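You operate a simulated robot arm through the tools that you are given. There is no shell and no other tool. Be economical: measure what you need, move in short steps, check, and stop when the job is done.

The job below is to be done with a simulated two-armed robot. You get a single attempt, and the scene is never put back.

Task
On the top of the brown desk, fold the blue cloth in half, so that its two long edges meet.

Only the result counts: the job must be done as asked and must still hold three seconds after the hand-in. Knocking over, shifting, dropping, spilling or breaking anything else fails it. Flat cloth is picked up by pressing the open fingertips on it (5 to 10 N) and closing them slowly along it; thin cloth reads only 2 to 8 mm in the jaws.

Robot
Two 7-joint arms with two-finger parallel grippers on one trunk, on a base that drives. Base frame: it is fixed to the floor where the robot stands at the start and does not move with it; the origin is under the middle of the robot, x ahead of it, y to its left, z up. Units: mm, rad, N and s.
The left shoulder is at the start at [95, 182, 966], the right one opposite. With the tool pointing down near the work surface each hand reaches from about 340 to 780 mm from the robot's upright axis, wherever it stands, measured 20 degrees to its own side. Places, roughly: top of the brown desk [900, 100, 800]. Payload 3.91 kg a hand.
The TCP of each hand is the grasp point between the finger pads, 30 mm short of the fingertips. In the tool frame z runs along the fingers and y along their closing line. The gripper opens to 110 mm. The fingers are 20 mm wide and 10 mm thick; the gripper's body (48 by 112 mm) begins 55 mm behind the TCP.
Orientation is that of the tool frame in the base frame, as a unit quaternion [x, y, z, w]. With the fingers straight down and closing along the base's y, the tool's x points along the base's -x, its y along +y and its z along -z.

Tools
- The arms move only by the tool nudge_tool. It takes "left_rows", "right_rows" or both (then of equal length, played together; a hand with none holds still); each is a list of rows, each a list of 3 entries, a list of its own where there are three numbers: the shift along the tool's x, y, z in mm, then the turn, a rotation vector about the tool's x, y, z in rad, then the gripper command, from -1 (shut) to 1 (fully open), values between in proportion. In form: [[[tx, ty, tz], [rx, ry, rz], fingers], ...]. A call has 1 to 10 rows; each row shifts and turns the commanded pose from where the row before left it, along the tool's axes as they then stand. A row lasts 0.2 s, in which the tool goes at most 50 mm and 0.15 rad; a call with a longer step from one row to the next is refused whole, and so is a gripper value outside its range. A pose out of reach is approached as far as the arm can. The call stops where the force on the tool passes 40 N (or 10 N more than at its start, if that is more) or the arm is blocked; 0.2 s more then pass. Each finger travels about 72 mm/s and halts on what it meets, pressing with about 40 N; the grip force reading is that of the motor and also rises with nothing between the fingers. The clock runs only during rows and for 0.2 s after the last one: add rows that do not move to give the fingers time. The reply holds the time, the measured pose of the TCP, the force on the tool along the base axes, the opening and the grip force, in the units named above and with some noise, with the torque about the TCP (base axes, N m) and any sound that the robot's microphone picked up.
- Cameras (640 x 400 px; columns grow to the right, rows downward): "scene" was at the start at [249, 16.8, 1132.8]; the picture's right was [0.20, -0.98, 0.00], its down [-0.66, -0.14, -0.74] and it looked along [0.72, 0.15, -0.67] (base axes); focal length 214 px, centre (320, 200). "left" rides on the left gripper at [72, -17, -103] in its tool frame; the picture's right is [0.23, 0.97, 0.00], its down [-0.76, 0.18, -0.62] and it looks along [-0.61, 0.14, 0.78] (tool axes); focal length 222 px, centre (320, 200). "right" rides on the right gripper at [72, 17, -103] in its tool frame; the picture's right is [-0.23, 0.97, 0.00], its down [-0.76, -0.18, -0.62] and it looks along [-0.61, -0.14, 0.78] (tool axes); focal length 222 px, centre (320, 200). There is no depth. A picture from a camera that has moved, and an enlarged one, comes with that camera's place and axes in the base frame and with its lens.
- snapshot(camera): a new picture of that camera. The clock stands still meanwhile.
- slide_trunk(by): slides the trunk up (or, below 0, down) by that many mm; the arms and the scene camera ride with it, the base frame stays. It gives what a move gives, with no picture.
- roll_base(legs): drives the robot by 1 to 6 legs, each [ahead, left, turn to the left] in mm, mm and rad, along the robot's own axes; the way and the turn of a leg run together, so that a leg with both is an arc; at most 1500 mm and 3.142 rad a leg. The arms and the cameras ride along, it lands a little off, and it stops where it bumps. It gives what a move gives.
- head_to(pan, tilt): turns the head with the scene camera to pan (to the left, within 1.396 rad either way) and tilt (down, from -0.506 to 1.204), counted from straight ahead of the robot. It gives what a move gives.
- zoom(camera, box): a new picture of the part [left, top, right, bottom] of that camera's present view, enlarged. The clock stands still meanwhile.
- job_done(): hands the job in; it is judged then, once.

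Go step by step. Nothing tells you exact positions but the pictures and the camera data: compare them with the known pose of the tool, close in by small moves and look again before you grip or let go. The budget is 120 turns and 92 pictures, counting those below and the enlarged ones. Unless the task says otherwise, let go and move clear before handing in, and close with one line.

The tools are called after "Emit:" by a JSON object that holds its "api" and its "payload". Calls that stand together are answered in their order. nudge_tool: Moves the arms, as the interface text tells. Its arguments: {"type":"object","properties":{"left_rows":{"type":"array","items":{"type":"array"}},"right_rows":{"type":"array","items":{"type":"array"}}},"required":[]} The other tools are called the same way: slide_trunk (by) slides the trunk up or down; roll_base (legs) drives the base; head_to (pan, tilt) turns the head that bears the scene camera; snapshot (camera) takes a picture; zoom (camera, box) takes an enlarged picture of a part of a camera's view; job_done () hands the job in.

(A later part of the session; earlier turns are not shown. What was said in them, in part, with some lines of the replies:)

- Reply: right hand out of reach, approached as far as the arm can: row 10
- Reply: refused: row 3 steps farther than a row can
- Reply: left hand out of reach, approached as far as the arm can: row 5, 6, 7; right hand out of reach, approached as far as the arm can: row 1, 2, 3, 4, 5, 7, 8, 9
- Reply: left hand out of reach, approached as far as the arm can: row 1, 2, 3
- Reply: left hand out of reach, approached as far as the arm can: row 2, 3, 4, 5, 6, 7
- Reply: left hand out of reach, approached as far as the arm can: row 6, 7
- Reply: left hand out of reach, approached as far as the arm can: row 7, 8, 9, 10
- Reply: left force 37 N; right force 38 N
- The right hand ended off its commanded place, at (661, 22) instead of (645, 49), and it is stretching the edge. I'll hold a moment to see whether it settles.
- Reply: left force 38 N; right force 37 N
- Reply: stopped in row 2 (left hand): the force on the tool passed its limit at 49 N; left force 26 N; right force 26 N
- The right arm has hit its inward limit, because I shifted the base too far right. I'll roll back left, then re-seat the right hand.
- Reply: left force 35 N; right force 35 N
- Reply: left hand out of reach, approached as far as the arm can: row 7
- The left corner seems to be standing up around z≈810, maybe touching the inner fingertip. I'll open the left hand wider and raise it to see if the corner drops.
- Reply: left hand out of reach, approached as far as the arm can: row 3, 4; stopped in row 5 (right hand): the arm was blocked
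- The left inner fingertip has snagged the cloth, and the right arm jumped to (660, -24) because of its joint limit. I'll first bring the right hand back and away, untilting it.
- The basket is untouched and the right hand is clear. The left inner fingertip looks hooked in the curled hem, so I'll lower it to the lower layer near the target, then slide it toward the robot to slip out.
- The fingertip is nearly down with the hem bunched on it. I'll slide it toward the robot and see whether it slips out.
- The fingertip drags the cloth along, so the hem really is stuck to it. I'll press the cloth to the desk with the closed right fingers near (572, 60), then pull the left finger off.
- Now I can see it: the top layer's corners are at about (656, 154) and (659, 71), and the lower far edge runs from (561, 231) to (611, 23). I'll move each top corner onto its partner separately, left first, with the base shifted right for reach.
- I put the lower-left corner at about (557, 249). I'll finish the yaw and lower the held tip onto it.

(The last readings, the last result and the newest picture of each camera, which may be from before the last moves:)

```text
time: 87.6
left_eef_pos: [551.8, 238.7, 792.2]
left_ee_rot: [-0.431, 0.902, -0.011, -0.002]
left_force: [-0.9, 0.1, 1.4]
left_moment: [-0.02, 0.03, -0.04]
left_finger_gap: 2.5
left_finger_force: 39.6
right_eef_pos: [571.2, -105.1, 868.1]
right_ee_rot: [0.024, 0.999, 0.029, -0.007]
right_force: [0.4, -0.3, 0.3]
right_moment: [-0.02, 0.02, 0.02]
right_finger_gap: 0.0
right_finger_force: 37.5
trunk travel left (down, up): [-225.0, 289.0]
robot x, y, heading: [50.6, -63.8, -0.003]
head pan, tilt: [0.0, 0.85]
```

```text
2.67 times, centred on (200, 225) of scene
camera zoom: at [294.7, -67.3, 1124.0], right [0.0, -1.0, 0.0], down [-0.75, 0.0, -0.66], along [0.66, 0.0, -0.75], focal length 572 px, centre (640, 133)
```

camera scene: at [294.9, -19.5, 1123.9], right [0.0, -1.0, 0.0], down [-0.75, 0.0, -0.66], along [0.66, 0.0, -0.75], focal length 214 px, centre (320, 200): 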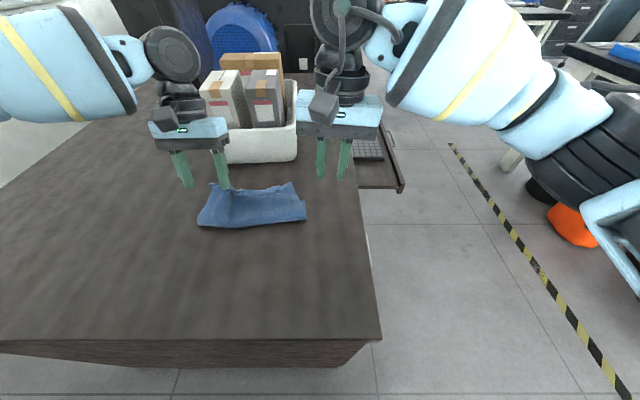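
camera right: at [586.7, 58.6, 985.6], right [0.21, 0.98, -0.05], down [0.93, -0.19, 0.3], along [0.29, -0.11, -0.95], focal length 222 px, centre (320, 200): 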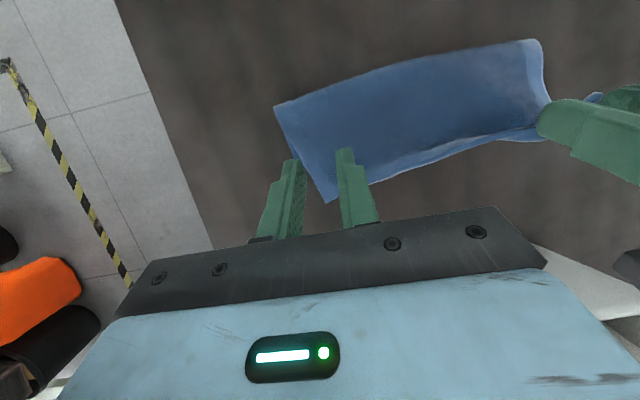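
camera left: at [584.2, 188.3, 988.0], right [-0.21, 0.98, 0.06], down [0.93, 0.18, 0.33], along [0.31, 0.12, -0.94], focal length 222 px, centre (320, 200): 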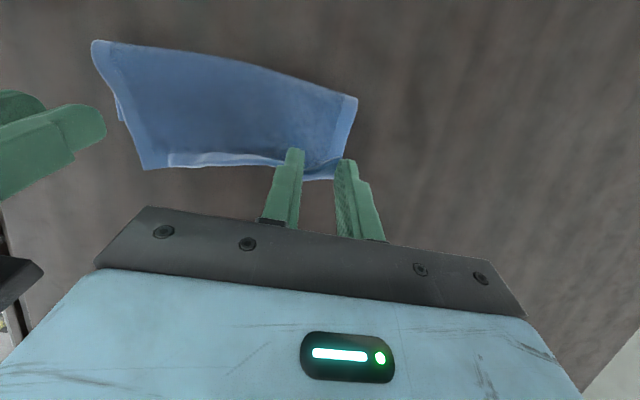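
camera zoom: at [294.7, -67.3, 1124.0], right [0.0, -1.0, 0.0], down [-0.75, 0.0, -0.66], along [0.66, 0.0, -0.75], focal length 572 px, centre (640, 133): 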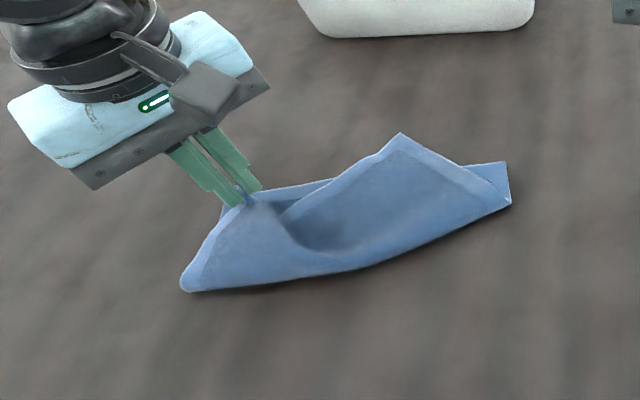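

The left corner is practically there. I'll nudge it about 8 mm outward, lower it onto the lower layer, open gently and lift.

Emit:
{"api": "nudge_tool", "payload": {"left_rows": [[[-2.2, 3.6, 1], [0, 0, 0], -0.97], [[-2.2, 3.7, 2], [0, 0, 0], -0.97], [[0, 0, 2], [0, 0, 0], -0.97], [[0, 0, 0], [0, 0, 0], -0.92], [[0, 0, 0], [0, 0, 0], -0.86], [[0, 0, 0], [0, 0, 0], -0.8], [[0, 0, -3], [0, 0, 0], -0.8], [[0, 0, -6], [0, 0, 0], -0.8], [[0, 0, -15], [0, 0, 0], -0.8], [[0, 0, -30], [0, 0, 0], -0.8]]}}

Emit:
{"api": "nudge_tool", "payload": {"left_rows": [[[0, 0, -30], [0, 0, 0], -0.8], [[30, 30, -10], [0, 0, 0], -0.8], [[20, 40, 0], [0, 0, 0], -0.8]]}}

Emit:
{"api": "zoom", "payload": {"camera": "scene", "box": [120, 160, 320, 285]}}

```text
time: 89.8
left_eef_pos: [545.8, 245.9, 842.3]
left_ee_rot: [-0.431, 0.902, -0.011, -0.003]
left_force: [0.2, -0.4, -0.1]
left_moment: [-0.02, 0.0, 0.0]
left_finger_gap: 11.1
left_finger_force: 0.0
right_eef_pos: [570.6, -106.1, 866.8]
right_ee_rot: [0.025, 0.999, 0.029, -0.006]
right_force: [-0.4, 0.0, -0.6]
right_moment: [0.0, 0.0, 0.01]
right_finger_gap: 0.0
right_finger_force: 37.7
trunk travel left (down, up): [-225.0, 289.0]
robot x, y, heading: [50.0, -70.0, -0.001]
head pan, tilt: [0.0, 0.85]
```

```text
time: 90.6
left_eef_pos: [460.0, 253.6, 881.0]
left_ee_rot: [-0.431, 0.902, -0.012, -0.002]
left_force: [-0.1, 1.2, 0.1]
left_moment: [0.04, -0.03, -0.03]
left_finger_gap: 11.0
left_finger_force: 0.1
right_eef_pos: [570.3, -105.2, 868.1]
right_ee_rot: [0.025, 0.999, 0.028, -0.006]
right_force: [0.4, -0.1, 0.5]
right_moment: [0.02, -0.01, 0.03]
right_finger_gap: 0.0
right_finger_force: 37.4
trunk travel left (down, up): [-225.0, 289.0]
robot x, y, heading: [52.8, -67.6, 0.006]
head pan, tilt: [0.0, 0.85]
```

```text
3.20 times, centred on (220, 222) of scene
camera zoom: at [294.1, -66.8, 1124.1], right [0.0, -1.0, 0.0], down [-0.75, 0.0, -0.66], along [0.66, 0.0, -0.75], focal length 686 px, centre (640, 128)
```

zoom: 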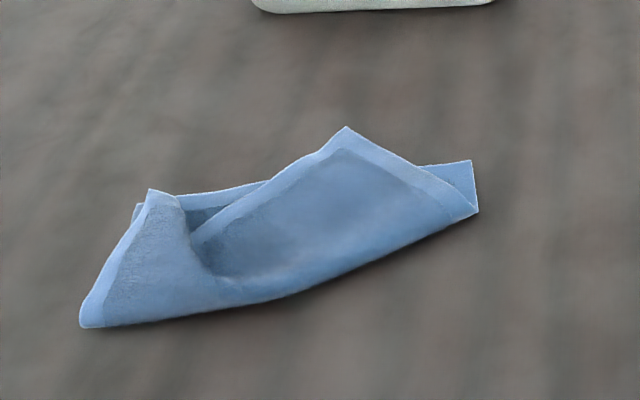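

The left corner was released cleanly and lies within about 1 cm of its partner. For the right one (tip ≈ (615, 141), partner ≈ (588, 49)), I'll move the base left and bring the right hand over the tip.

Emit:
{"api": "roll_base", "payload": {"legs": [[0, 150, 0]]}}

Emit:
{"api": "nudge_tool", "payload": {"right_rows": [[[-10, 30, 0], [0, 0, -0.1], -0.74], [[-10, 30, 0], [0, 0, -0.1], -0.74], [[-6, 34, 5], [0, 0, 0], -0.74], [[0, 0, 20], [0, 0, 0], -0.74], [[0, 0, 13], [0, 0, 0], -0.74], [[0, 0, 0], [0, 0, 0], -0.74]]}}

Emit:
{"api": "zoom", "payload": {"camera": "right", "box": [160, 60, 480, 260]}}

```text
time: 92.5
left_eef_pos: [461.5, 400.8, 881.7]
left_ee_rot: [-0.431, 0.902, -0.011, -0.003]
left_force: [-0.1, 0.1, -0.1]
left_moment: [-0.01, 0.04, -0.03]
left_finger_gap: 11.0
left_finger_force: 0.0
right_eef_pos: [570.2, 43.4, 866.8]
right_ee_rot: [0.026, 0.999, 0.029, -0.007]
right_force: [0.2, 0.5, -0.9]
right_moment: [-0.04, 0.01, 0.02]
right_finger_gap: 0.0
right_finger_force: 37.5
trunk travel left (down, up): [-225.0, 289.0]
robot x, y, heading: [50.1, 80.7, 0.002]
head pan, tilt: [0.0, 0.85]
```

```text
time: 93.9
left_eef_pos: [462.0, 401.5, 882.0]
left_ee_rot: [-0.431, 0.902, -0.011, -0.003]
left_force: [0.1, -0.5, -0.2]
left_moment: [0.04, -0.02, 0.01]
left_finger_gap: 11.1
left_finger_force: 0.0
right_eef_pos: [592.9, 139.8, 832.8]
right_ee_rot: [-0.075, 0.997, 0.03, -0.004]
right_force: [-0.5, 0.2, 0.6]
right_moment: [-0.02, -0.01, -0.02]
right_finger_gap: 14.5
right_finger_force: 0.0
trunk travel left (down, up): [-225.0, 289.0]
robot x, y, heading: [50.3, 82.2, -0.002]
head pan, tilt: [0.0, 0.85]
```

```text
2.00 times, centred on (320, 160) of right
camera zoom: at [518.6, 139.2, 937.0], right [0.08, 1.0, 0.06], down [0.79, -0.1, 0.61], along [0.61, 0.0, -0.79], focal length 444 px, centre (320, 280)
```

zoom: 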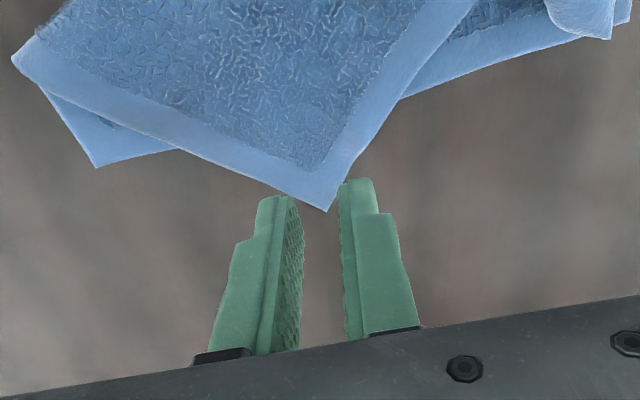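

The tip is at (618, 145) and its partner at (587, 50). I'll move over the tip and come down to near contact.

Emit:
{"api": "nudge_tool", "payload": {"right_rows": [[[-10.5, 2.2, 15], [0, 0, 0], -0.74], [[0, 0, 18], [0, 0, 0], -0.74], [[0, 0, 10], [0, 0, 0], -0.74], [[0, 0, 3], [0, 0, 0], -0.74], [[0, 0, 1.5], [0, 0, 0], -0.74]]}}

Emit:
{"api": "nudge_tool", "payload": {"right_rows": [[[0, 0, 1], [0, 0, 0], -0.74]]}}

```text
time: 95.1
left_eef_pos: [460.3, 401.4, 881.4]
left_ee_rot: [-0.43, 0.903, -0.011, -0.003]
left_force: [0.5, 1.0, -1.0]
left_moment: [0.0, 0.02, -0.02]
left_finger_gap: 11.3
left_finger_force: 0.1
right_eef_pos: [601.3, 145.0, 786.8]
right_ee_rot: [-0.074, 0.997, 0.03, -0.003]
right_force: [0.1, 0.0, 0.7]
right_moment: [-0.01, -0.02, 0.01]
right_finger_gap: 14.2
right_finger_force: 0.1
trunk travel left (down, up): [-225.0, 289.0]
robot x, y, heading: [49.6, 86.3, -0.0]
head pan, tilt: [0.0, 0.85]
```

```text
time: 95.5
left_eef_pos: [461.7, 401.4, 882.9]
left_ee_rot: [-0.431, 0.902, -0.011, -0.002]
left_force: [0.4, 0.4, -0.5]
left_moment: [-0.04, 0.0, -0.01]
left_finger_gap: 11.0
left_finger_force: 0.1
right_eef_pos: [601.8, 146.5, 785.3]
right_ee_rot: [-0.075, 0.997, 0.029, -0.004]
right_force: [0.7, 0.1, 0.6]
right_moment: [0.0, -0.01, -0.04]
right_finger_gap: 14.5
right_finger_force: 0.2
trunk travel left (down, up): [-225.0, 289.0]
robot x, y, heading: [51.2, 82.7, -0.002]
head pan, tilt: [0.0, 0.85]
```

Near contact now; pressing a bit more.

Emit:
{"api": "nudge_tool", "payload": {"right_rows": [[[0, 0, 1.3], [0, 0, 0], -0.74]]}}

Emit:
{"api": "nudge_tool", "payload": {"right_rows": [[[0, 0, 1], [0, 0, 0], -0.74]]}}

```text
time: 95.9
left_eef_pos: [461.4, 401.4, 881.0]
left_ee_rot: [-0.43, 0.903, -0.011, -0.003]
left_force: [0.0, 0.8, 0.2]
left_moment: [-0.02, 0.0, -0.02]
left_finger_gap: 11.2
left_finger_force: 0.1
right_eef_pos: [602.1, 146.3, 784.6]
right_ee_rot: [-0.074, 0.997, 0.03, -0.004]
right_force: [0.1, -0.3, 2.5]
right_moment: [-0.04, -0.01, -0.01]
right_finger_gap: 14.6
right_finger_force: 0.2
trunk travel left (down, up): [-225.0, 289.0]
robot x, y, heading: [49.5, 80.2, -0.002]
head pan, tilt: [0.0, 0.85]
```

```text
time: 96.3
left_eef_pos: [461.5, 401.4, 881.7]
left_ee_rot: [-0.431, 0.902, -0.011, -0.003]
left_force: [0.5, -0.3, 0.1]
left_moment: [-0.04, -0.01, -0.01]
left_finger_gap: 10.8
left_finger_force: 0.0
right_eef_pos: [600.4, 146.1, 784.8]
right_ee_rot: [-0.076, 0.997, 0.029, -0.003]
right_force: [1.6, -0.8, 4.4]
right_moment: [-0.09, -0.01, 0.03]
right_finger_gap: 14.7
right_finger_force: 0.5
trunk travel left (down, up): [-225.0, 289.0]
robot x, y, heading: [50.7, 82.3, -0.001]
head pan, tilt: [0.0, 0.85]
```

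Emit:
{"api": "nudge_tool", "payload": {"right_rows": [[[0, 0, 0.9], [0, 0, 0], -0.76], [[0, 0, 0], [0, 0, 0], -0.8], [[0, 0, 0], [0, 0, 0], -0.84], [[0, 0, 0], [0, 0, 0], -0.88], [[0, 0, 0], [0, 0, 0], -0.92], [[0, 0, 0], [0, 0, 0], -0.97], [[0, 0, 0], [0, 0, 0], -0.97], [[0, 0, -6], [0, 0, 0], -0.97], [[0, 0, -12], [0, 0, 0], -0.97], [[0, 0, -12], [0, 0, 0], -0.97]]}}

Emit:
{"api": "zoom", "payload": {"camera": "right", "box": [160, 60, 480, 260]}}

```text
time: 98.5
left_eef_pos: [461.2, 400.6, 881.6]
left_ee_rot: [-0.431, 0.902, -0.011, -0.003]
left_force: [-0.6, 0.4, -0.1]
left_moment: [0.01, 0.01, 0.0]
left_finger_gap: 11.1
left_finger_force: 0.0
right_eef_pos: [601.4, 145.3, 812.1]
right_ee_rot: [-0.075, 0.997, 0.028, -0.004]
right_force: [-0.1, -0.3, 0.8]
right_moment: [-0.01, 0.02, 0.05]
right_finger_gap: 0.0
right_finger_force: 37.7
trunk travel left (down, up): [-225.0, 289.0]
robot x, y, heading: [46.5, 78.6, -0.003]
head pan, tilt: [0.0, 0.85]
```

```text
2.00 times, centred on (320, 160) of right
camera zoom: at [527.9, 144.6, 915.3], right [0.08, 1.0, 0.06], down [0.79, -0.1, 0.61], along [0.61, 0.0, -0.79], focal length 444 px, centre (320, 280)
```

zoom: 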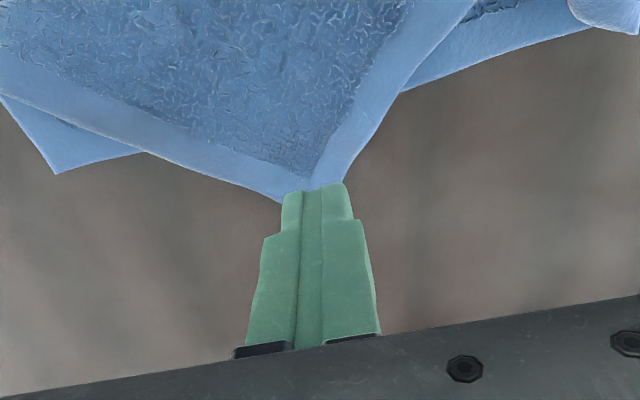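

The right fingers slipped off. The hand is rolled by about 0.06 rad, so only one finger pressed. I'll correct the roll and try again.

Emit:
{"api": "nudge_tool", "payload": {"right_rows": [[[0, 0, 0], [0.058, 0, 0], -0.74], [[0, 0, 10], [0, 0, 0], -0.74], [[0, 0, 10], [0, 0, 0], -0.74], [[0, 0, 5], [0, 0, 0], -0.74], [[0, 0, 1.5], [0, 0, 0], -0.74], [[0, 0, 1], [0, 0, 0], -0.74]]}}

Emit:
{"api": "nudge_tool", "payload": {"right_rows": [[[0, 0, 1], [0, 0, 0], -0.74]]}}

```text
time: 99.9
left_eef_pos: [460.8, 400.7, 881.0]
left_ee_rot: [-0.431, 0.902, -0.012, -0.004]
left_force: [0.2, 0.0, 0.8]
left_moment: [-0.02, -0.01, 0.0]
left_finger_gap: 11.2
left_finger_force: 0.1
right_eef_pos: [601.3, 143.9, 785.0]
right_ee_rot: [-0.075, 0.997, 0.001, -0.002]
right_force: [0.2, 0.0, -0.2]
right_moment: [-0.01, -0.02, -0.01]
right_finger_gap: 14.5
right_finger_force: 0.1
trunk travel left (down, up): [-225.0, 289.0]
robot x, y, heading: [48.1, 77.8, 0.005]
head pan, tilt: [0.0, 0.85]
```

```text
time: 100.3
left_eef_pos: [461.0, 401.0, 881.4]
left_ee_rot: [-0.43, 0.903, -0.011, -0.003]
left_force: [-0.2, 0.1, -0.1]
left_moment: [-0.03, -0.04, -0.01]
left_finger_gap: 11.0
left_finger_force: 0.0
right_eef_pos: [602.0, 144.5, 784.9]
right_ee_rot: [-0.075, 0.997, 0.001, -0.002]
right_force: [-0.1, 0.7, 1.7]
right_moment: [0.02, -0.04, 0.0]
right_finger_gap: 14.5
right_finger_force: 0.1
trunk travel left (down, up): [-225.0, 289.0]
robot x, y, heading: [49.4, 76.6, -0.003]
head pan, tilt: [0.0, 0.85]
```

The roll is corrected and contact has begun. I'll press a bit more.

Emit:
{"api": "nudge_tool", "payload": {"right_rows": [[[0, 0, 1], [0, 0, 0], -0.74]]}}

Emit:
{"api": "nudge_tool", "payload": {"right_rows": [[[0, 0, 0.8], [0, 0, 0], -0.74]]}}

```text
time: 100.7
left_eef_pos: [460.9, 402.1, 881.9]
left_ee_rot: [-0.43, 0.903, -0.01, -0.003]
left_force: [0.1, 0.5, 0.3]
left_moment: [-0.03, -0.01, -0.02]
left_finger_gap: 11.3
left_finger_force: 0.1
right_eef_pos: [601.0, 145.5, 782.9]
right_ee_rot: [-0.075, 0.997, 0.0, -0.002]
right_force: [-0.1, 0.3, 5.1]
right_moment: [-0.01, -0.01, -0.02]
right_finger_gap: 14.4
right_finger_force: 0.1
trunk travel left (down, up): [-225.0, 289.0]
robot x, y, heading: [46.8, 80.7, 0.003]
head pan, tilt: [0.0, 0.85]
```

```text
time: 101.1
left_eef_pos: [460.6, 402.4, 881.9]
left_ee_rot: [-0.431, 0.903, -0.011, -0.002]
left_force: [0.8, 0.4, -0.6]
left_moment: [0.01, 0.0, 0.03]
left_finger_gap: 11.0
left_finger_force: 0.2
right_eef_pos: [601.6, 144.3, 783.1]
right_ee_rot: [-0.074, 0.997, 0.001, -0.001]
right_force: [1.5, 0.5, 9.3]
right_moment: [-0.01, -0.06, -0.01]
right_finger_gap: 14.2
right_finger_force: 0.1
trunk travel left (down, up): [-225.0, 289.0]
robot x, y, heading: [50.8, 79.6, 0.004]
head pan, tilt: [0.0, 0.85]
```

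Emit:
{"api": "nudge_tool", "payload": {"right_rows": [[[0, 0, 0], [0, 0, 0], -0.78], [[0, 0, 0], [0, 0, 0], -0.82], [[0, 0, 0], [0, 0, 0], -0.86], [[0, 0, 0], [0, 0, 0], -0.9], [[0, 0, 0], [0, 0, 0], -0.94], [[0, 0, 0], [0, 0, 0], -0.97], [[0, 0, 0], [0, 0, 0], -0.97], [[0, 0, -6], [0, 0, 0], -0.97], [[0, 0, -12], [0, 0, 0], -0.97], [[0, 0, -12], [0, 0, 0], -0.97]]}}

```text
time: 103.3
left_eef_pos: [460.6, 402.1, 881.4]
left_ee_rot: [-0.431, 0.902, -0.011, -0.003]
left_force: [0.2, 0.8, 0.2]
left_moment: [-0.02, -0.04, -0.01]
left_finger_gap: 11.0
left_finger_force: 0.1
right_eef_pos: [599.2, 145.0, 812.7]
right_ee_rot: [-0.075, 0.997, 0.001, -0.003]
right_force: [0.0, -0.1, 0.2]
right_moment: [0.01, 0.0, 0.03]
right_finger_gap: 0.1
right_finger_force: 37.6
trunk travel left (down, up): [-225.0, 289.0]
robot x, y, heading: [45.0, 77.1, 0.002]
head pan, tilt: [0.0, 0.85]
```

Missed again (gap 0). I'll open the fingers and look at where the tip lies.

Emit:
{"api": "nudge_tool", "payload": {"right_rows": [[[0, 0, 0], [0, 0, 0], -0.74], [[0, 0, 14], [0, 0, 0], -0.64], [[0, 0, 8], [0, 0, 0], -0.64]]}}

Emit:
{"api": "zoom", "payload": {"camera": "right", "box": [200, 85, 440, 235]}}

```text
time: 104.1
left_eef_pos: [460.8, 401.6, 882.7]
left_ee_rot: [-0.43, 0.903, -0.011, -0.004]
left_force: [0.3, -0.6, 0.7]
left_moment: [0.01, 0.01, -0.01]
left_finger_gap: 10.7
left_finger_force: 0.0
right_eef_pos: [600.1, 144.9, 789.5]
right_ee_rot: [-0.075, 0.997, 0.0, -0.002]
right_force: [-0.5, 1.2, 0.8]
right_moment: [0.0, -0.01, -0.02]
right_finger_gap: 20.0
right_finger_force: 0.1
trunk travel left (down, up): [-225.0, 289.0]
robot x, y, heading: [46.4, 85.0, 0.003]
head pan, tilt: [0.0, 0.85]
```

```text
2.67 times, centred on (320, 160) of right
camera zoom: at [526.0, 150.8, 892.4], right [0.08, 1.0, 0.0], down [0.78, -0.06, 0.62], along [0.62, -0.05, -0.78], focal length 592 px, centre (320, 307)
```

zoom: 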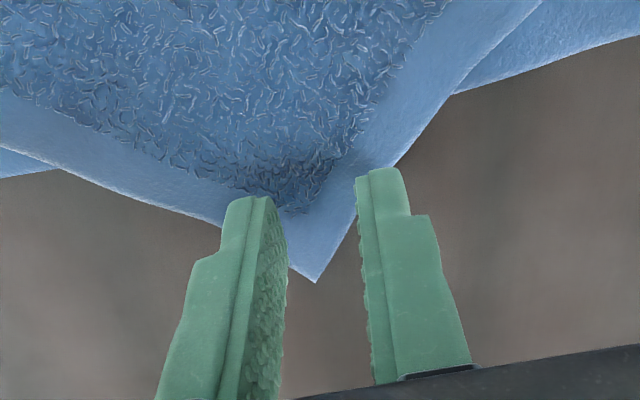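

The tip is at about (625, 142) and points a bit further left, so one finger was off the cloth. I'll yaw 0.2 rad, shift 5 mm, and press again.

Emit:
{"api": "nudge_tool", "payload": {"right_rows": [[[3, -5, 0], [0, 0, -0.1], -0.64], [[0, 0, 0], [0, 0, -0.1], -0.64], [[0, 0, 3], [0, 0, 0], -0.64], [[0, 0, 2], [0, 0, 0], -0.64]]}}

Emit:
{"api": "nudge_tool", "payload": {"right_rows": [[[0, 0, 1], [0, 0, 0], -0.64]]}}

Emit:
{"api": "nudge_tool", "payload": {"right_rows": [[[0, 0, 1], [0, 0, 0], -0.64]]}}

```text
time: 105.1
left_eef_pos: [460.5, 401.3, 881.3]
left_ee_rot: [-0.43, 0.903, -0.011, -0.004]
left_force: [0.3, -0.4, -0.5]
left_moment: [0.0, -0.01, -0.03]
left_finger_gap: 11.0
left_finger_force: 0.0
right_eef_pos: [598.7, 139.4, 783.8]
right_ee_rot: [-0.174, 0.985, 0.0, -0.001]
right_force: [0.8, 0.0, 1.2]
right_moment: [0.01, 0.05, -0.03]
right_finger_gap: 20.0
right_finger_force: 0.0
trunk travel left (down, up): [-225.0, 289.0]
robot x, y, heading: [47.3, 76.1, -0.002]
head pan, tilt: [0.0, 0.85]
```

```text
time: 105.5
left_eef_pos: [460.8, 401.9, 881.8]
left_ee_rot: [-0.43, 0.903, -0.011, -0.003]
left_force: [-1.0, 0.7, 0.3]
left_moment: [-0.02, 0.0, 0.0]
left_finger_gap: 11.2
left_finger_force: 0.0
right_eef_pos: [597.6, 139.5, 784.3]
right_ee_rot: [-0.175, 0.985, 0.001, -0.002]
right_force: [0.2, 0.7, 2.0]
right_moment: [0.0, 0.04, 0.02]
right_finger_gap: 19.8
right_finger_force: 0.1
trunk travel left (down, up): [-225.0, 289.0]
robot x, y, heading: [49.4, 82.4, -0.004]
head pan, tilt: [0.0, 0.85]
```

```text
time: 105.9
left_eef_pos: [461.6, 401.3, 880.7]
left_ee_rot: [-0.431, 0.902, -0.011, -0.002]
left_force: [-0.2, 0.9, 0.2]
left_moment: [-0.02, 0.0, -0.01]
left_finger_gap: 11.0
left_finger_force: 0.0
right_eef_pos: [599.3, 139.1, 784.1]
right_ee_rot: [-0.175, 0.985, 0.0, -0.002]
right_force: [-0.7, -0.1, 4.4]
right_moment: [0.01, 0.03, -0.01]
right_finger_gap: 20.0
right_finger_force: 0.2
trunk travel left (down, up): [-225.0, 289.0]
robot x, y, heading: [50.3, 78.9, -0.006]
head pan, tilt: [0.0, 0.85]
```

Emit:
{"api": "nudge_tool", "payload": {"right_rows": [[[0, 0, 1.2], [0, 0, 0], -0.66], [[0, 0, 0.3], [0, 0, 0], -0.7], [[0, 0, 0], [0, 0, 0], -0.75], [[0, 0, 0], [0, 0, 0], -0.8], [[0, 0, 0], [0, 0, 0], -0.85], [[0, 0, 0], [0, 0, 0], -0.9], [[0, 0, 0], [0, 0, 0], -0.94], [[0, 0, 0], [0, 0, 0], -0.97], [[0, 0, 0], [0, 0, 0], -0.97]]}}

```text
time: 107.9
left_eef_pos: [460.8, 400.8, 881.9]
left_ee_rot: [-0.431, 0.902, -0.011, -0.003]
left_force: [0.1, 0.2, 0.3]
left_moment: [0.02, -0.02, 0.03]
left_finger_gap: 10.9
left_finger_force: 0.0
right_eef_pos: [599.5, 139.5, 783.1]
right_ee_rot: [-0.174, 0.985, 0.001, -0.002]
right_force: [0.7, 0.3, 18.8]
right_moment: [0.0, -0.01, -0.01]
right_finger_gap: 0.0
right_finger_force: 38.1
trunk travel left (down, up): [-225.0, 289.0]
robot x, y, heading: [46.4, 83.7, -0.002]
head pan, tilt: [0.0, 0.85]
```

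The fingers slid over the cloth without gathering it. I'll take a wider bite, 30 mm open and slightly further in, with lighter pressure.

Emit:
{"api": "nudge_tool", "payload": {"right_rows": [[[0, 0, -8], [0, 0, 0], -0.9], [[7, 0, 0], [0, 0, 0], -0.6], [[0, 0, 0], [0, 0, 0], -0.45], [[0, 0, 0], [0, 0, 0], -0.45], [[0, 0, 5], [0, 0, 0], -0.45], [[0, 0, 1.5], [0, 0, 0], -0.45]]}}

Emit:
{"api": "zoom", "payload": {"camera": "right", "box": [200, 85, 440, 235]}}

```text
time: 109.3
left_eef_pos: [459.5, 400.5, 880.7]
left_ee_rot: [-0.431, 0.902, -0.01, -0.002]
left_force: [-0.5, 0.0, 0.6]
left_moment: [0.03, -0.03, 0.0]
left_finger_gap: 11.3
left_finger_force: 0.1
right_eef_pos: [592.4, 137.3, 784.4]
right_ee_rot: [-0.173, 0.985, 0.001, -0.001]
right_force: [-0.1, -0.3, 4.1]
right_moment: [0.0, 0.09, -0.01]
right_finger_gap: 30.1
right_finger_force: 0.0
trunk travel left (down, up): [-225.0, 289.0]
robot x, y, heading: [48.9, 80.7, 0.003]
head pan, tilt: [0.0, 0.85]
```

```text
2.67 times, centred on (320, 160) of right
camera zoom: at [517.7, 127.9, 886.3], right [-0.12, 0.99, 0.0], down [0.78, 0.09, 0.62], along [0.62, 0.08, -0.78], focal length 592 px, centre (320, 307)
```

zoom: 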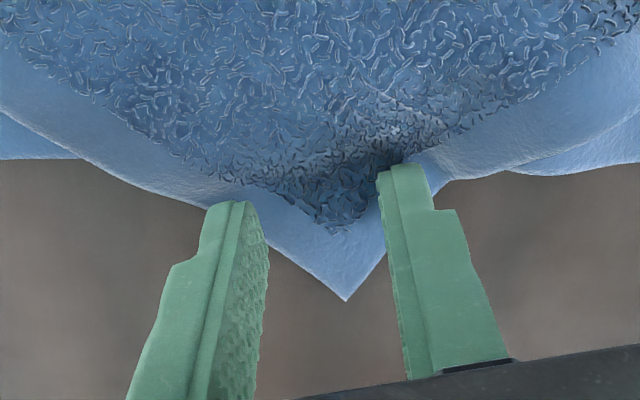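

Both fingertips are on the corner now. A bit more pressure, then a slow close.

Emit:
{"api": "nudge_tool", "payload": {"right_rows": [[[0, 0, 0.7], [0, 0, 0], -0.45], [[0, 0, 0], [0, 0, 0], -0.52], [[0, 0, 0], [0, 0, 0], -0.59], [[0, 0, 0], [0, 0, 0], -0.66], [[0, 0, 0], [0, 0, 0], -0.73], [[0, 0, 0], [0, 0, 0], -0.8], [[0, 0, 0], [0, 0, 0], -0.87], [[0, 0, 0], [0, 0, 0], -0.93], [[0, 0, 0], [0, 0, 0], -0.97], [[0, 0, 0], [0, 0, 0], -0.97]]}}

```text
time: 111.5
left_eef_pos: [460.8, 402.5, 882.2]
left_ee_rot: [-0.431, 0.902, -0.011, -0.003]
left_force: [0.5, 0.5, 0.0]
left_moment: [-0.02, -0.02, 0.0]
left_finger_gap: 11.0
left_finger_force: 0.0
right_eef_pos: [592.4, 137.5, 783.6]
right_ee_rot: [-0.175, 0.985, 0.0, -0.002]
right_force: [-0.4, 0.1, 8.3]
right_moment: [-0.01, 0.02, 0.03]
right_finger_gap: 3.6
right_finger_force: 40.3
trunk travel left (down, up): [-225.0, 289.0]
robot x, y, heading: [48.7, 80.2, -0.001]
head pan, tilt: [0.0, 0.85]
```

Gripped (3.6 mm). I'll lift the corner, carry it back over the fold toward the right, and start turning the hand.

Emit:
{"api": "nudge_tool", "payload": {"right_rows": [[[0, 0, -10], [0, 0, 0], -0.97], [[0, 0, -20], [0, 0, 0], -0.97], [[18, -10.2, -12], [0, 0, 0], -0.97], [[18, -10.2, -12], [0, 0, 0], -0.97], [[18, -10.2, -11], [0, 0, 0], -0.97], [[18, -10.2, -10], [0, 0, 0], -0.97], [[18, -10.2, -10], [0, 0, 0], -0.97], [[0, 0, 0], [0, 0, 0.15], -0.97], [[0, 0, 0], [0, 0, 0.15], -0.97], [[0, 0, 0], [0, 0, 0.15], -0.97]]}}

Emit:
{"api": "nudge_tool", "payload": {"right_rows": [[[0, 0, 0], [0, 0, 0.15], -0.97], [[0, 0, 0], [0, 0, 0.15], -0.97], [[0, 0, 0], [0, 0, 0.15], -0.97], [[0, 0, 0], [0, 0, 0], -0.97]]}}

Emit:
{"api": "zoom", "payload": {"camera": "scene", "box": [180, 130, 420, 280]}}

```text
time: 113.7
left_eef_pos: [460.9, 401.0, 881.0]
left_ee_rot: [-0.43, 0.903, -0.011, -0.004]
left_force: [-0.1, 0.3, 0.9]
left_moment: [-0.01, 0.02, 0.0]
left_finger_gap: 10.7
left_finger_force: 0.2
right_eef_pos: [526.4, 58.5, 867.4]
right_ee_rot: [0.051, 0.999, 0.0, -0.002]
right_force: [-0.1, 0.6, 0.1]
right_moment: [0.04, -0.03, 0.08]
right_finger_gap: 3.3
right_finger_force: 40.2
trunk travel left (down, up): [-225.0, 289.0]
robot x, y, heading: [51.0, 80.0, 0.0]
head pan, tilt: [0.0, 0.85]
```

```text
time: 114.7
left_eef_pos: [460.0, 402.2, 881.4]
left_ee_rot: [-0.431, 0.902, -0.011, -0.003]
left_force: [0.2, 0.0, -0.8]
left_moment: [0.03, 0.02, 0.0]
left_finger_gap: 10.9
left_finger_force: 0.2
right_eef_pos: [526.5, 58.8, 867.6]
right_ee_rot: [0.273, 0.962, 0.0, -0.003]
right_force: [-0.8, -0.3, -0.4]
right_moment: [-0.01, 0.02, 0.1]
right_finger_gap: 3.1
right_finger_force: 40.1
trunk travel left (down, up): [-225.0, 289.0]
robot x, y, heading: [49.3, 79.9, 0.002]
head pan, tilt: [0.0, 0.85]
```

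```text
2.67 times, centred on (300, 205) of scene
camera zoom: at [294.9, 81.0, 1123.9], right [0.0, -1.0, 0.0], down [-0.75, 0.0, -0.66], along [0.66, 0.0, -0.75], focal length 572 px, centre (373, 187)
```

zoom: 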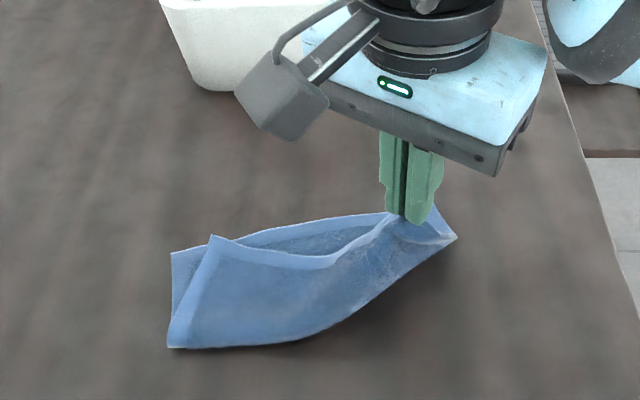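

This is going well. The lower-right corner is at about (596, 28), and I'll lower the held corner onto it, open gently, then lift away.

Emit:
{"api": "nudge_tool", "payload": {"right_rows": [[[-7.3, 1.5, 6], [0, 0, 0], -0.97], [[-12.1, 2.5, 14], [0, 0, 0], -0.97], [[-12.1, 2.5, 20], [0, 0, 0], -0.97], [[-9.7, 2, 22], [0, 0, 0], -0.97], [[-7.2, 1.6, 15], [0, 0, 0], -0.97], [[0, 0, 2], [0, 0, 0], -0.97], [[0, 0, 0], [0, 0, 0], -0.97]]}}

Emit:
{"api": "nudge_tool", "payload": {"right_rows": [[[0, 0, 0], [0, 0, 0], -0.92], [[0, 0, 0], [0, 0, 0], -0.84], [[0, 0, 0], [0, 0, 0], -0.76], [[0, 0, 0], [0, 0, 0], -0.7], [[0, 0, -3], [0, 0, 0], -0.7], [[0, 0, -6], [0, 0, 0], -0.7], [[0, 0, -15], [0, 0, 0], -0.7], [[0, 0, -30], [0, 0, 0], -0.7], [[20, -30, -30], [0, 0, 0], -0.7], [[20, -40, 0], [0, 0, 0], -0.7]]}}

Emit:
{"api": "zoom", "payload": {"camera": "scene", "box": [200, 150, 400, 275]}}

```text
time: 116.3
left_eef_pos: [460.4, 400.3, 882.6]
left_ee_rot: [-0.43, 0.903, -0.011, -0.003]
left_force: [-0.3, 0.1, -0.4]
left_moment: [0.01, 0.01, 0.03]
left_finger_gap: 10.7
left_finger_force: 0.1
right_eef_pos: [572.0, 42.2, 789.9]
right_ee_rot: [0.271, 0.963, 0.001, -0.002]
right_force: [-0.7, 1.2, 9.8]
right_moment: [0.04, 0.05, 0.06]
right_finger_gap: 3.2
right_finger_force: 39.6
trunk travel left (down, up): [-225.0, 289.0]
robot x, y, heading: [50.7, 83.5, -0.003]
head pan, tilt: [0.0, 0.85]
```

```text
time: 118.5
left_eef_pos: [460.7, 400.8, 880.9]
left_ee_rot: [-0.431, 0.902, -0.011, -0.002]
left_force: [0.2, -0.6, 0.8]
left_moment: [-0.01, 0.02, 0.0]
left_finger_gap: 11.0
left_finger_force: 0.1
right_eef_pos: [501.5, 2.1, 873.4]
right_ee_rot: [0.272, 0.962, 0.0, -0.001]
right_force: [0.1, -0.2, 0.3]
right_moment: [-0.02, -0.02, 0.01]
right_finger_gap: 16.6
right_finger_force: 0.1
trunk travel left (down, up): [-225.0, 289.0]
robot x, y, heading: [52.5, 82.7, -0.003]
head pan, tilt: [0.0, 0.85]
```

```text
3.20 times, centred on (300, 212) of scene
camera zoom: at [294.7, 80.4, 1124.0], right [0.0, -1.0, 0.0], down [-0.75, 0.0, -0.66], along [0.66, 0.0, -0.75], focal length 686 px, centre (384, 160)
```

zoom: 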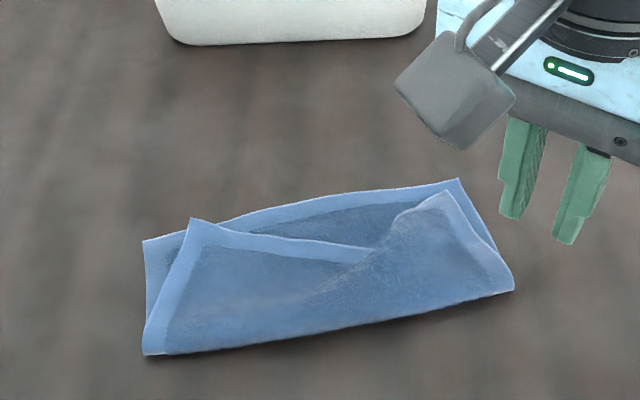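

The right corner is within about 14 mm. The top-left corner (563, 207) needs to go out to its partner at (547, 236), which will also pull the slack out of the middle. I'll reposition the base and bring the left hand over it.

Emit:
{"api": "roll_base", "payload": {"legs": [[0, -60, 0]]}}

Emit:
{"api": "nudge_tool", "payload": {"left_rows": [[[0, 0, 0], [0, 0, 0.1], -0.6], [[0, 0, 0], [0, 0, 0.1], -0.6], [[6.2, -42, 0], [0, 0, 0], -0.6], [[6.2, -42, 0], [0, 0, 0], -0.6], [[6.1, -42, 0], [0, 0, 0], -0.6], [[6.1, -42, 0], [0, 0, 0], -0.6], [[0, 0, 30], [0, 0, 0], -0.6], [[0, 0, 35], [0, 0, 0], -0.6], [[0, 0, 15], [0, 0, 0], -0.6], [[0, 0, 0], [0, 0, 0], -0.6]]}}

Emit:
{"api": "zoom", "payload": {"camera": "left", "box": [160, 60, 480, 260]}}

```text
time: 119.7
left_eef_pos: [461.1, 342.0, 882.5]
left_ee_rot: [-0.431, 0.902, -0.011, -0.003]
left_force: [-0.6, -0.2, 0.1]
left_moment: [0.0, -0.01, 0.0]
left_finger_gap: 11.1
left_finger_force: 0.0
right_eef_pos: [502.2, -56.7, 871.7]
right_ee_rot: [0.27, 0.963, 0.0, -0.002]
right_force: [-0.2, -0.4, 0.1]
right_moment: [-0.01, -0.01, -0.02]
right_finger_gap: 16.5
right_finger_force: 0.0
trunk travel left (down, up): [-225.0, 289.0]
robot x, y, heading: [50.7, 17.7, 0.006]
head pan, tilt: [0.0, 0.85]
```

```text
time: 121.9
left_eef_pos: [549.7, 195.8, 804.4]
left_ee_rot: [-0.339, 0.941, -0.011, -0.002]
left_force: [-0.4, 0.2, -0.5]
left_moment: [0.0, -0.04, -0.02]
left_finger_gap: 22.0
left_finger_force: 0.1
right_eef_pos: [501.2, -56.4, 872.3]
right_ee_rot: [0.27, 0.963, 0.0, -0.001]
right_force: [-0.1, -0.5, -0.1]
right_moment: [0.01, 0.0, 0.0]
right_finger_gap: 16.6
right_finger_force: 0.1
trunk travel left (down, up): [-225.0, 289.0]
robot x, y, heading: [50.3, 25.3, 0.0]
head pan, tilt: [0.0, 0.85]
```

```text
2.00 times, centred on (320, 160) of left
camera zoom: at [504.5, 138.1, 909.7], right [-0.8, 0.61, -0.02], down [0.47, 0.64, 0.61], along [0.38, 0.48, -0.79], focal length 444 px, centre (320, 280)
```

zoom: 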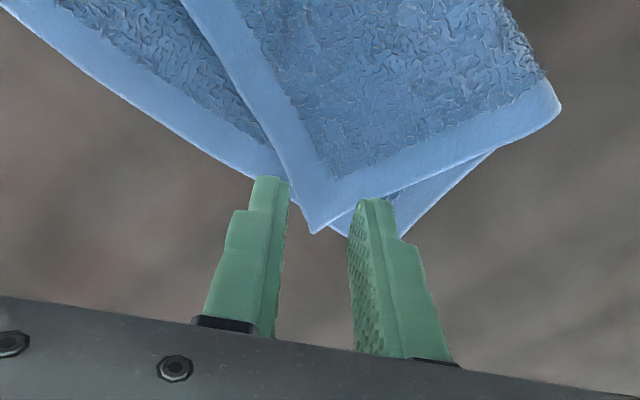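

The tip is clear at (564, 208) with its partner at about (551, 231). The hand must turn about 0.25 rad and shift 5 mm so both fingers bite only the top layer.

Emit:
{"api": "nudge_tool", "payload": {"left_rows": [[[0.5, 5.2, 0], [0, 0, 0.13], -0.58], [[0, 0, 0], [0, 0, 0.12], -0.58], [[0, 0, 8], [0, 0, 0], -0.58], [[0, 0, 4], [0, 0, 0], -0.58], [[0, 0, 1.5], [0, 0, 0], -0.58]]}}

Emit:
{"api": "nudge_tool", "payload": {"left_rows": [[[0, 0, 1], [0, 0, 0], -0.58]]}}

Emit:
{"api": "nudge_tool", "payload": {"left_rows": [[[0, 0, 1], [0, 0, 0], -0.58]]}}

```text
time: 123.1
left_eef_pos: [546.3, 198.3, 791.8]
left_ee_rot: [-0.219, 0.976, -0.012, 0.0]
left_force: [-0.7, 0.2, -0.5]
left_moment: [0.01, 0.0, 0.03]
left_finger_gap: 23.2
left_finger_force: 0.1
right_eef_pos: [502.6, -56.2, 872.2]
right_ee_rot: [0.271, 0.963, 0.0, -0.002]
right_force: [0.7, -0.8, 0.4]
right_moment: [-0.02, -0.02, -0.03]
right_finger_gap: 16.4
right_finger_force: 0.1
trunk travel left (down, up): [-225.0, 289.0]
robot x, y, heading: [49.7, 19.8, -0.001]
head pan, tilt: [0.0, 0.85]
```

```text
time: 123.5
left_eef_pos: [545.0, 199.2, 791.6]
left_ee_rot: [-0.219, 0.976, -0.012, 0.0]
left_force: [0.0, -0.2, 0.6]
left_moment: [0.02, -0.01, 0.04]
left_finger_gap: 23.1
left_finger_force: 0.1
right_eef_pos: [502.9, -58.2, 873.3]
right_ee_rot: [0.27, 0.963, 0.0, -0.002]
right_force: [1.0, 1.0, 0.1]
right_moment: [0.0, -0.01, 0.03]
right_finger_gap: 16.4
right_finger_force: 0.0
trunk travel left (down, up): [-225.0, 289.0]
robot x, y, heading: [51.6, 20.8, 0.002]
head pan, tilt: [0.0, 0.85]
```

```text
time: 123.9
left_eef_pos: [546.3, 199.0, 789.0]
left_ee_rot: [-0.22, 0.975, -0.011, -0.002]
left_force: [0.0, 0.6, 0.5]
left_moment: [-0.02, -0.03, -0.01]
left_finger_gap: 23.2
left_finger_force: 0.1
right_eef_pos: [501.9, -56.9, 873.3]
right_ee_rot: [0.27, 0.963, 0.0, -0.002]
right_force: [0.5, 0.1, 0.4]
right_moment: [0.01, 0.0, 0.01]
right_finger_gap: 16.8
right_finger_force: 0.1
trunk travel left (down, up): [-225.0, 289.0]
robot x, y, heading: [48.6, 22.2, -0.005]
head pan, tilt: [0.0, 0.85]
```

Not yet in contact; I'll continue down in small steps.

Emit:
{"api": "nudge_tool", "payload": {"left_rows": [[[0, 0, 1], [-0.02, 0, 0], -0.58]]}}

Emit:
{"api": "nudge_tool", "payload": {"left_rows": [[[0, 0, 1], [0, 0, 0], -0.58]]}}

Emit:
{"api": "nudge_tool", "payload": {"left_rows": [[[0, 0, 0.8], [0, 0, 0], -0.58]]}}

```text
time: 124.3
left_eef_pos: [544.8, 196.9, 788.8]
left_ee_rot: [-0.219, 0.976, -0.001, -0.001]
left_force: [0.3, -0.2, 1.0]
left_moment: [-0.02, 0.03, 0.0]
left_finger_gap: 23.3
left_finger_force: 0.1
right_eef_pos: [502.7, -58.0, 872.8]
right_ee_rot: [0.271, 0.963, 0.0, -0.002]
right_force: [0.4, 0.4, 0.5]
right_moment: [0.0, 0.01, 0.0]
right_finger_gap: 16.4
right_finger_force: 0.2
trunk travel left (down, up): [-225.0, 289.0]
robot x, y, heading: [50.6, 23.4, -0.0]
head pan, tilt: [0.0, 0.85]
```

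```text
time: 124.7
left_eef_pos: [546.1, 198.1, 787.3]
left_ee_rot: [-0.218, 0.976, -0.001, -0.003]
left_force: [-0.1, 0.0, 1.5]
left_moment: [-0.01, -0.03, 0.02]
left_finger_gap: 23.1
left_finger_force: 0.0
right_eef_pos: [501.6, -57.1, 872.8]
right_ee_rot: [0.271, 0.963, 0.0, -0.002]
right_force: [-0.5, 0.8, -0.1]
right_moment: [-0.02, 0.0, -0.01]
right_finger_gap: 16.6
right_finger_force: 0.1
trunk travel left (down, up): [-225.0, 289.0]
robot x, y, heading: [50.3, 22.1, -0.005]
head pan, tilt: [0.0, 0.85]
```

```text
time: 125.1
left_eef_pos: [545.7, 197.6, 786.4]
left_ee_rot: [-0.219, 0.976, -0.002, -0.003]
left_force: [-0.2, 0.4, 1.5]
left_moment: [-0.03, 0.05, 0.0]
left_finger_gap: 23.1
left_finger_force: 0.0
right_eef_pos: [501.8, -57.8, 873.1]
right_ee_rot: [0.271, 0.963, 0.0, -0.002]
right_force: [-0.1, 0.1, -0.6]
right_moment: [0.0, 0.01, -0.04]
right_finger_gap: 16.6
right_finger_force: 0.2
trunk travel left (down, up): [-225.0, 289.0]
robot x, y, heading: [49.3, 23.2, -0.001]
head pan, tilt: [0.0, 0.85]
```

Contact is building at 1.5 N; I'll press slightly more.

Emit:
{"api": "nudge_tool", "payload": {"left_rows": [[[0, 0, 1], [0, 0, 0], -0.58]]}}

Emit:
{"api": "nudge_tool", "payload": {"left_rows": [[[0, 0, 0.8], [0, 0, 0], -0.58]]}}

```text
time: 125.5
left_eef_pos: [545.7, 198.4, 786.4]
left_ee_rot: [-0.219, 0.976, -0.002, -0.002]
left_force: [-0.3, -0.6, 3.2]
left_moment: [-0.02, 0.01, 0.01]
left_finger_gap: 23.1
left_finger_force: 0.1
right_eef_pos: [502.1, -58.9, 872.8]
right_ee_rot: [0.27, 0.963, -0.001, -0.002]
right_force: [-0.6, -0.8, 0.3]
right_moment: [0.0, -0.03, 0.04]
right_finger_gap: 16.4
right_finger_force: 0.1
trunk travel left (down, up): [-225.0, 289.0]
robot x, y, heading: [46.6, 20.5, -0.001]
head pan, tilt: [0.0, 0.85]
```

```text
time: 125.9
left_eef_pos: [545.0, 197.7, 786.3]
left_ee_rot: [-0.219, 0.976, -0.002, -0.002]
left_force: [-0.9, -0.8, 6.2]
left_moment: [-0.07, 0.03, 0.0]
left_finger_gap: 23.0
left_finger_force: 0.0
right_eef_pos: [501.8, -57.7, 874.1]
right_ee_rot: [0.271, 0.963, 0.0, -0.002]
right_force: [0.3, -1.2, 0.1]
right_moment: [0.01, 0.01, 0.04]
right_finger_gap: 16.5
right_finger_force: 0.0
trunk travel left (down, up): [-225.0, 289.0]
robot x, y, heading: [46.3, 23.5, 0.003]
head pan, tilt: [0.0, 0.85]
```

Emit:
{"api": "nudge_tool", "payload": {"left_rows": [[[0, 0, 0], [0, 0, 0], -0.62], [[0, 0, 0], [0, 0, 0], -0.67], [[0, 0, 0], [0, 0, 0], -0.72], [[0, 0, 0], [0, 0, 0], -0.77], [[0, 0, 0], [0, 0, 0], -0.82], [[0, 0, 0], [0, 0, 0], -0.87], [[0, 0, 0], [0, 0, 0], -0.92], [[0, 0, 0], [0, 0, 0], -0.96], [[0, 0, 0], [0, 0, 0], -0.96], [[0, 0, -8], [0, 0, 0], -0.96]]}}

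Emit:
{"api": "zoom", "payload": {"camera": "left", "box": [160, 60, 480, 260]}}

```text
time: 128.1
left_eef_pos: [545.9, 198.4, 792.7]
left_ee_rot: [-0.219, 0.976, -0.001, -0.004]
left_force: [0.0, -0.2, -0.6]
left_moment: [0.01, 0.03, -0.02]
left_finger_gap: 4.7
left_finger_force: 40.2
right_eef_pos: [501.6, -57.6, 873.0]
right_ee_rot: [0.271, 0.963, 0.0, -0.001]
right_force: [0.4, 0.6, -0.3]
right_moment: [0.0, 0.04, 0.0]
right_finger_gap: 16.7
right_finger_force: 0.0
trunk travel left (down, up): [-225.0, 289.0]
robot x, y, heading: [47.5, 22.0, 0.002]
head pan, tilt: [0.0, 0.85]
```

```text
2.00 times, centred on (320, 160) of left
camera zoom: at [488.5, 152.7, 896.7], right [-0.62, 0.78, 0.0], down [0.62, 0.49, 0.62], along [0.48, 0.38, -0.79], focal length 444 px, centre (320, 280)
```

zoom: 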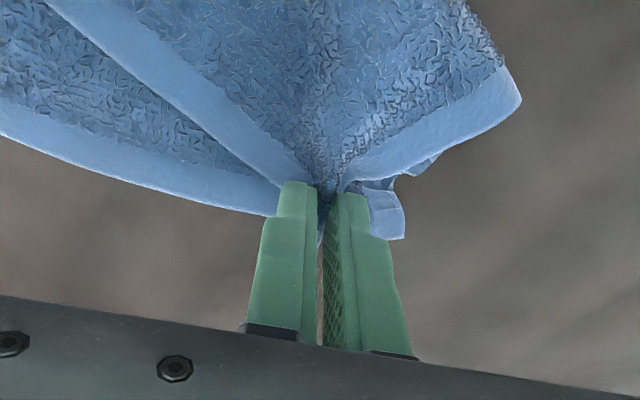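

The 4.7 mm reading and the wrinkled lower corner suggest both layers are pinched. I'll set it down, release, and look again, to grip only the overhanging tip.

Emit:
{"api": "nudge_tool", "payload": {"left_rows": [[[0, 0, 6], [0, 0, 0], -0.96], [[0, 0, 0], [0, 0, 0], -0.9], [[0, 0, 0], [0, 0, 0], -0.8], [[0, 0, 0], [0, 0, 0], -0.7], [[0, 0, 0], [0, 0, 0], -0.6], [[0, 0, -3], [0, 0, 0], -0.6], [[0, 0, -8], [0, 0, 0], -0.6], [[0, 0, -20], [0, 0, 0], -0.7], [[-8, 0, 0], [0, 0, 0], -0.72], [[0, 0, 0], [0, 0, 0], -0.72]]}}

Emit:
{"api": "zoom", "payload": {"camera": "left", "box": [120, 0, 520, 250]}}

```text
time: 130.3
left_eef_pos: [553.7, 202.9, 817.5]
left_ee_rot: [-0.219, 0.976, -0.002, -0.003]
left_force: [-0.4, 0.1, 0.1]
left_moment: [-0.02, 0.0, -0.02]
left_finger_gap: 15.5
left_finger_force: 0.1
right_eef_pos: [502.0, -56.7, 872.8]
right_ee_rot: [0.27, 0.963, 0.0, -0.003]
right_force: [0.2, 0.0, 0.4]
right_moment: [-0.02, 0.03, 0.01]
right_finger_gap: 16.7
right_finger_force: 0.0
trunk travel left (down, up): [-225.0, 289.0]
robot x, y, heading: [51.4, 22.6, -0.002]
head pan, tilt: [0.0, 0.85]
```

```text
1.60 times, centred on (320, 125) of left
camera zoom: at [496.7, 155.9, 922.2], right [-0.62, 0.78, 0.0], down [0.62, 0.49, 0.62], along [0.48, 0.38, -0.79], focal length 355 px, centre (320, 320)
```

zoom: 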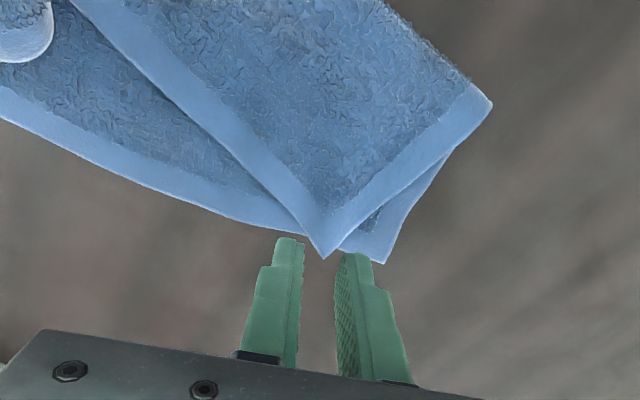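

The view is very clear: tip at (563, 210), partner at (547, 238). The tip overhangs the lower edge by about 8 mm, so I'll pinch just that, with a small gap.

Emit:
{"api": "nudge_tool", "payload": {"left_rows": [[[-10, 2.6, 0], [0, 0, 0], -0.8], [[0, 0, 15], [0, 0, 0], -0.8], [[0, 0, 10], [0, 0, 0], -0.8], [[0, 0, 4], [0, 0, 0], -0.8], [[0, 0, 2], [0, 0, 0], -0.8]]}}

Emit:
{"api": "nudge_tool", "payload": {"left_rows": [[[0, 0, 1], [0, 0, 0], -0.8]]}}

Emit:
{"api": "nudge_tool", "payload": {"left_rows": [[[0, 0, 1], [0, 0, 0], -0.8]]}}

```text
time: 131.5
left_eef_pos: [561.3, 208.6, 787.1]
left_ee_rot: [-0.22, 0.976, -0.002, -0.002]
left_force: [0.5, 0.6, 1.2]
left_moment: [0.0, 0.03, 0.01]
left_finger_gap: 11.0
left_finger_force: 0.0
right_eef_pos: [501.9, -56.3, 872.2]
right_ee_rot: [0.271, 0.963, 0.0, -0.002]
right_force: [-0.9, -0.2, 0.0]
right_moment: [0.02, 0.0, 0.01]
right_finger_gap: 16.3
right_finger_force: 0.0
trunk travel left (down, up): [-225.0, 289.0]
robot x, y, heading: [47.9, 16.8, 0.002]
head pan, tilt: [0.0, 0.85]
```

```text
time: 131.9
left_eef_pos: [561.0, 208.8, 786.8]
left_ee_rot: [-0.219, 0.976, -0.001, -0.002]
left_force: [-0.5, 0.2, 1.7]
left_moment: [-0.02, 0.03, 0.01]
left_finger_gap: 10.7
left_finger_force: 0.0
right_eef_pos: [502.0, -57.4, 872.1]
right_ee_rot: [0.271, 0.963, -0.001, -0.002]
right_force: [0.6, 0.3, -0.3]
right_moment: [0.01, -0.02, -0.01]
right_finger_gap: 16.6
right_finger_force: 0.0
trunk travel left (down, up): [-225.0, 289.0]
robot x, y, heading: [52.9, 23.7, 0.001]
head pan, tilt: [0.0, 0.85]
```

```text
time: 132.3
left_eef_pos: [561.1, 208.5, 785.5]
left_ee_rot: [-0.219, 0.976, -0.001, -0.002]
left_force: [-0.2, 1.6, 4.3]
left_moment: [-0.02, 0.04, 0.01]
left_finger_gap: 11.2
left_finger_force: 0.0
right_eef_pos: [501.7, -57.5, 872.7]
right_ee_rot: [0.271, 0.963, 0.0, -0.002]
right_force: [-0.1, -0.1, 0.2]
right_moment: [-0.03, 0.0, 0.08]
right_finger_gap: 16.6
right_finger_force: 0.1
trunk travel left (down, up): [-225.0, 289.0]
robot x, y, heading: [45.2, 22.7, -0.002]
head pan, tilt: [0.0, 0.85]
```

The tip is under 4 N. I'll press slightly more and close.

Emit:
{"api": "nudge_tool", "payload": {"left_rows": [[[0, 0, 0.7], [0, 0, 0], -0.8], [[0, 0, 0], [0, 0, 0], -0.83], [[0, 0, 0], [0, 0, 0], -0.86], [[0, 0, 0], [0, 0, 0], -0.89], [[0, 0, 0], [0, 0, 0], -0.92], [[0, 0, 0], [0, 0, 0], -0.95], [[0, 0, 0], [0, 0, 0], -0.97], [[0, 0, 0], [0, 0, 0], -0.97], [[0, 0, -5], [0, 0, 0], -0.97], [[0, 0, -5], [0, 0, 0], -0.97]]}}

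```text
time: 134.5
left_eef_pos: [560.2, 208.1, 793.8]
left_ee_rot: [-0.219, 0.976, 0.0, -0.004]
left_force: [-0.1, 0.1, 0.0]
left_moment: [-0.01, -0.01, -0.03]
left_finger_gap: 2.2
left_finger_force: 39.3
right_eef_pos: [502.1, -57.6, 871.9]
right_ee_rot: [0.27, 0.963, 0.0, -0.002]
right_force: [-0.4, 0.5, -0.1]
right_moment: [0.01, 0.01, 0.0]
right_finger_gap: 16.6
right_finger_force: 0.0
trunk travel left (down, up): [-225.0, 289.0]
robot x, y, heading: [47.7, 25.0, 0.005]
head pan, tilt: [0.0, 0.85]
```

A reading of 2.2 mm means one layer is held. I'll lift slightly, move it out about (-14, +31), turn with the corner, then lower it onto its partner.

Emit:
{"api": "nudge_tool", "payload": {"left_rows": [[[0, 0, -12], [0, 0, 0], -0.97], [[0, 8, -3], [0, 0, 0], -0.97], [[0, 9, 0], [0, 0, 0], -0.97], [[0, 9, 0], [0, 0, 0], -0.97], [[-0.5, 8, 0], [0, 0, 0], -0.97], [[0, 0, 0], [0, 0, -0.15], -0.97], [[0, 0, 0], [0, 0, -0.15], -0.97], [[0, 0, 8], [0, 0, 0], -0.97], [[0, 0, 8], [0, 0, 0], -0.97], [[0, 0, 3], [0, 0, 0], -0.97]]}}

```text
time: 136.7
left_eef_pos: [546.9, 241.2, 790.7]
left_ee_rot: [-0.363, 0.932, -0.002, -0.003]
left_force: [0.0, 0.5, 0.0]
left_moment: [0.0, -0.01, -0.04]
left_finger_gap: 2.2
left_finger_force: 39.9
right_eef_pos: [501.5, -56.9, 872.6]
right_ee_rot: [0.27, 0.963, 0.0, -0.001]
right_force: [0.3, -0.6, 0.3]
right_moment: [0.02, 0.04, 0.03]
right_finger_gap: 16.3
right_finger_force: 0.0
trunk travel left (down, up): [-225.0, 289.0]
robot x, y, heading: [50.6, 22.2, 0.001]
head pan, tilt: [0.0, 0.85]
```

It is still held and at the target. I'll lower the last bit, open and lift clear.

Emit:
{"api": "nudge_tool", "payload": {"left_rows": [[[0, 0, 2.5], [0, 0, 0], -0.97], [[0, 0, 0], [0, 0, 0], -0.92], [[0, 0, 0], [0, 0, 0], -0.86], [[0, 0, 0], [0, 0, 0], -0.82], [[0, 0, -3], [0, 0, 0], -0.82], [[0, 0, -6], [0, 0, 0], -0.82], [[0, 0, -15], [0, 0, 0], -0.82], [[0, 0, -30], [0, 0, 0], -0.82], [[20, 30, -20], [0, 0, 0], -0.82], [[0, 45, 0], [0, 0, 0], -0.82]]}}

Emit:
{"api": "zoom", "payload": {"camera": "scene", "box": [170, 160, 330, 260]}}

```text
time: 138.9
left_eef_pos: [480.6, 282.6, 863.0]
left_ee_rot: [-0.361, 0.932, -0.002, -0.003]
left_force: [0.3, 0.4, 0.6]
left_moment: [-0.02, -0.02, -0.01]
left_finger_gap: 10.1
left_finger_force: 0.1
right_eef_pos: [500.4, -56.6, 872.9]
right_ee_rot: [0.27, 0.963, 0.0, -0.002]
right_force: [-0.3, -0.3, -0.4]
right_moment: [0.02, -0.01, -0.03]
right_finger_gap: 16.8
right_finger_force: 0.1
trunk travel left (down, up): [-225.0, 289.0]
robot x, y, heading: [48.6, 22.4, -0.002]
head pan, tilt: [0.0, 0.85]
```

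```text
4.00 times, centred on (250, 210) of scene
camera zoom: at [294.4, 22.5, 1124.1], right [0.0, -1.0, 0.0], down [-0.75, 0.0, -0.66], along [0.66, 0.0, -0.75], focal length 858 px, centre (600, 160)
```

zoom: 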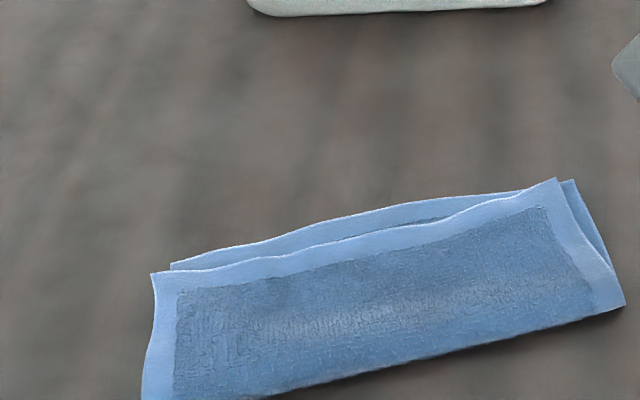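

The long edges now lie on each other: the corners are within about 1 cm and the mid-edge within about 2 cm, flat on the desk. Both hands are open and clear, the basket is undisturbed, and a further push could spoil the fold, so I'm handing in.

Emit:
{"api": "job_done", "payload": {}}

```text
The job is handed in.
```

I folded the blue cloth in half on the brown desk: its long edges meet to within about 1 cm at the corners and 2 cm in the middle, and the cloth ended up slightly turned and a few centimetres from where it started.
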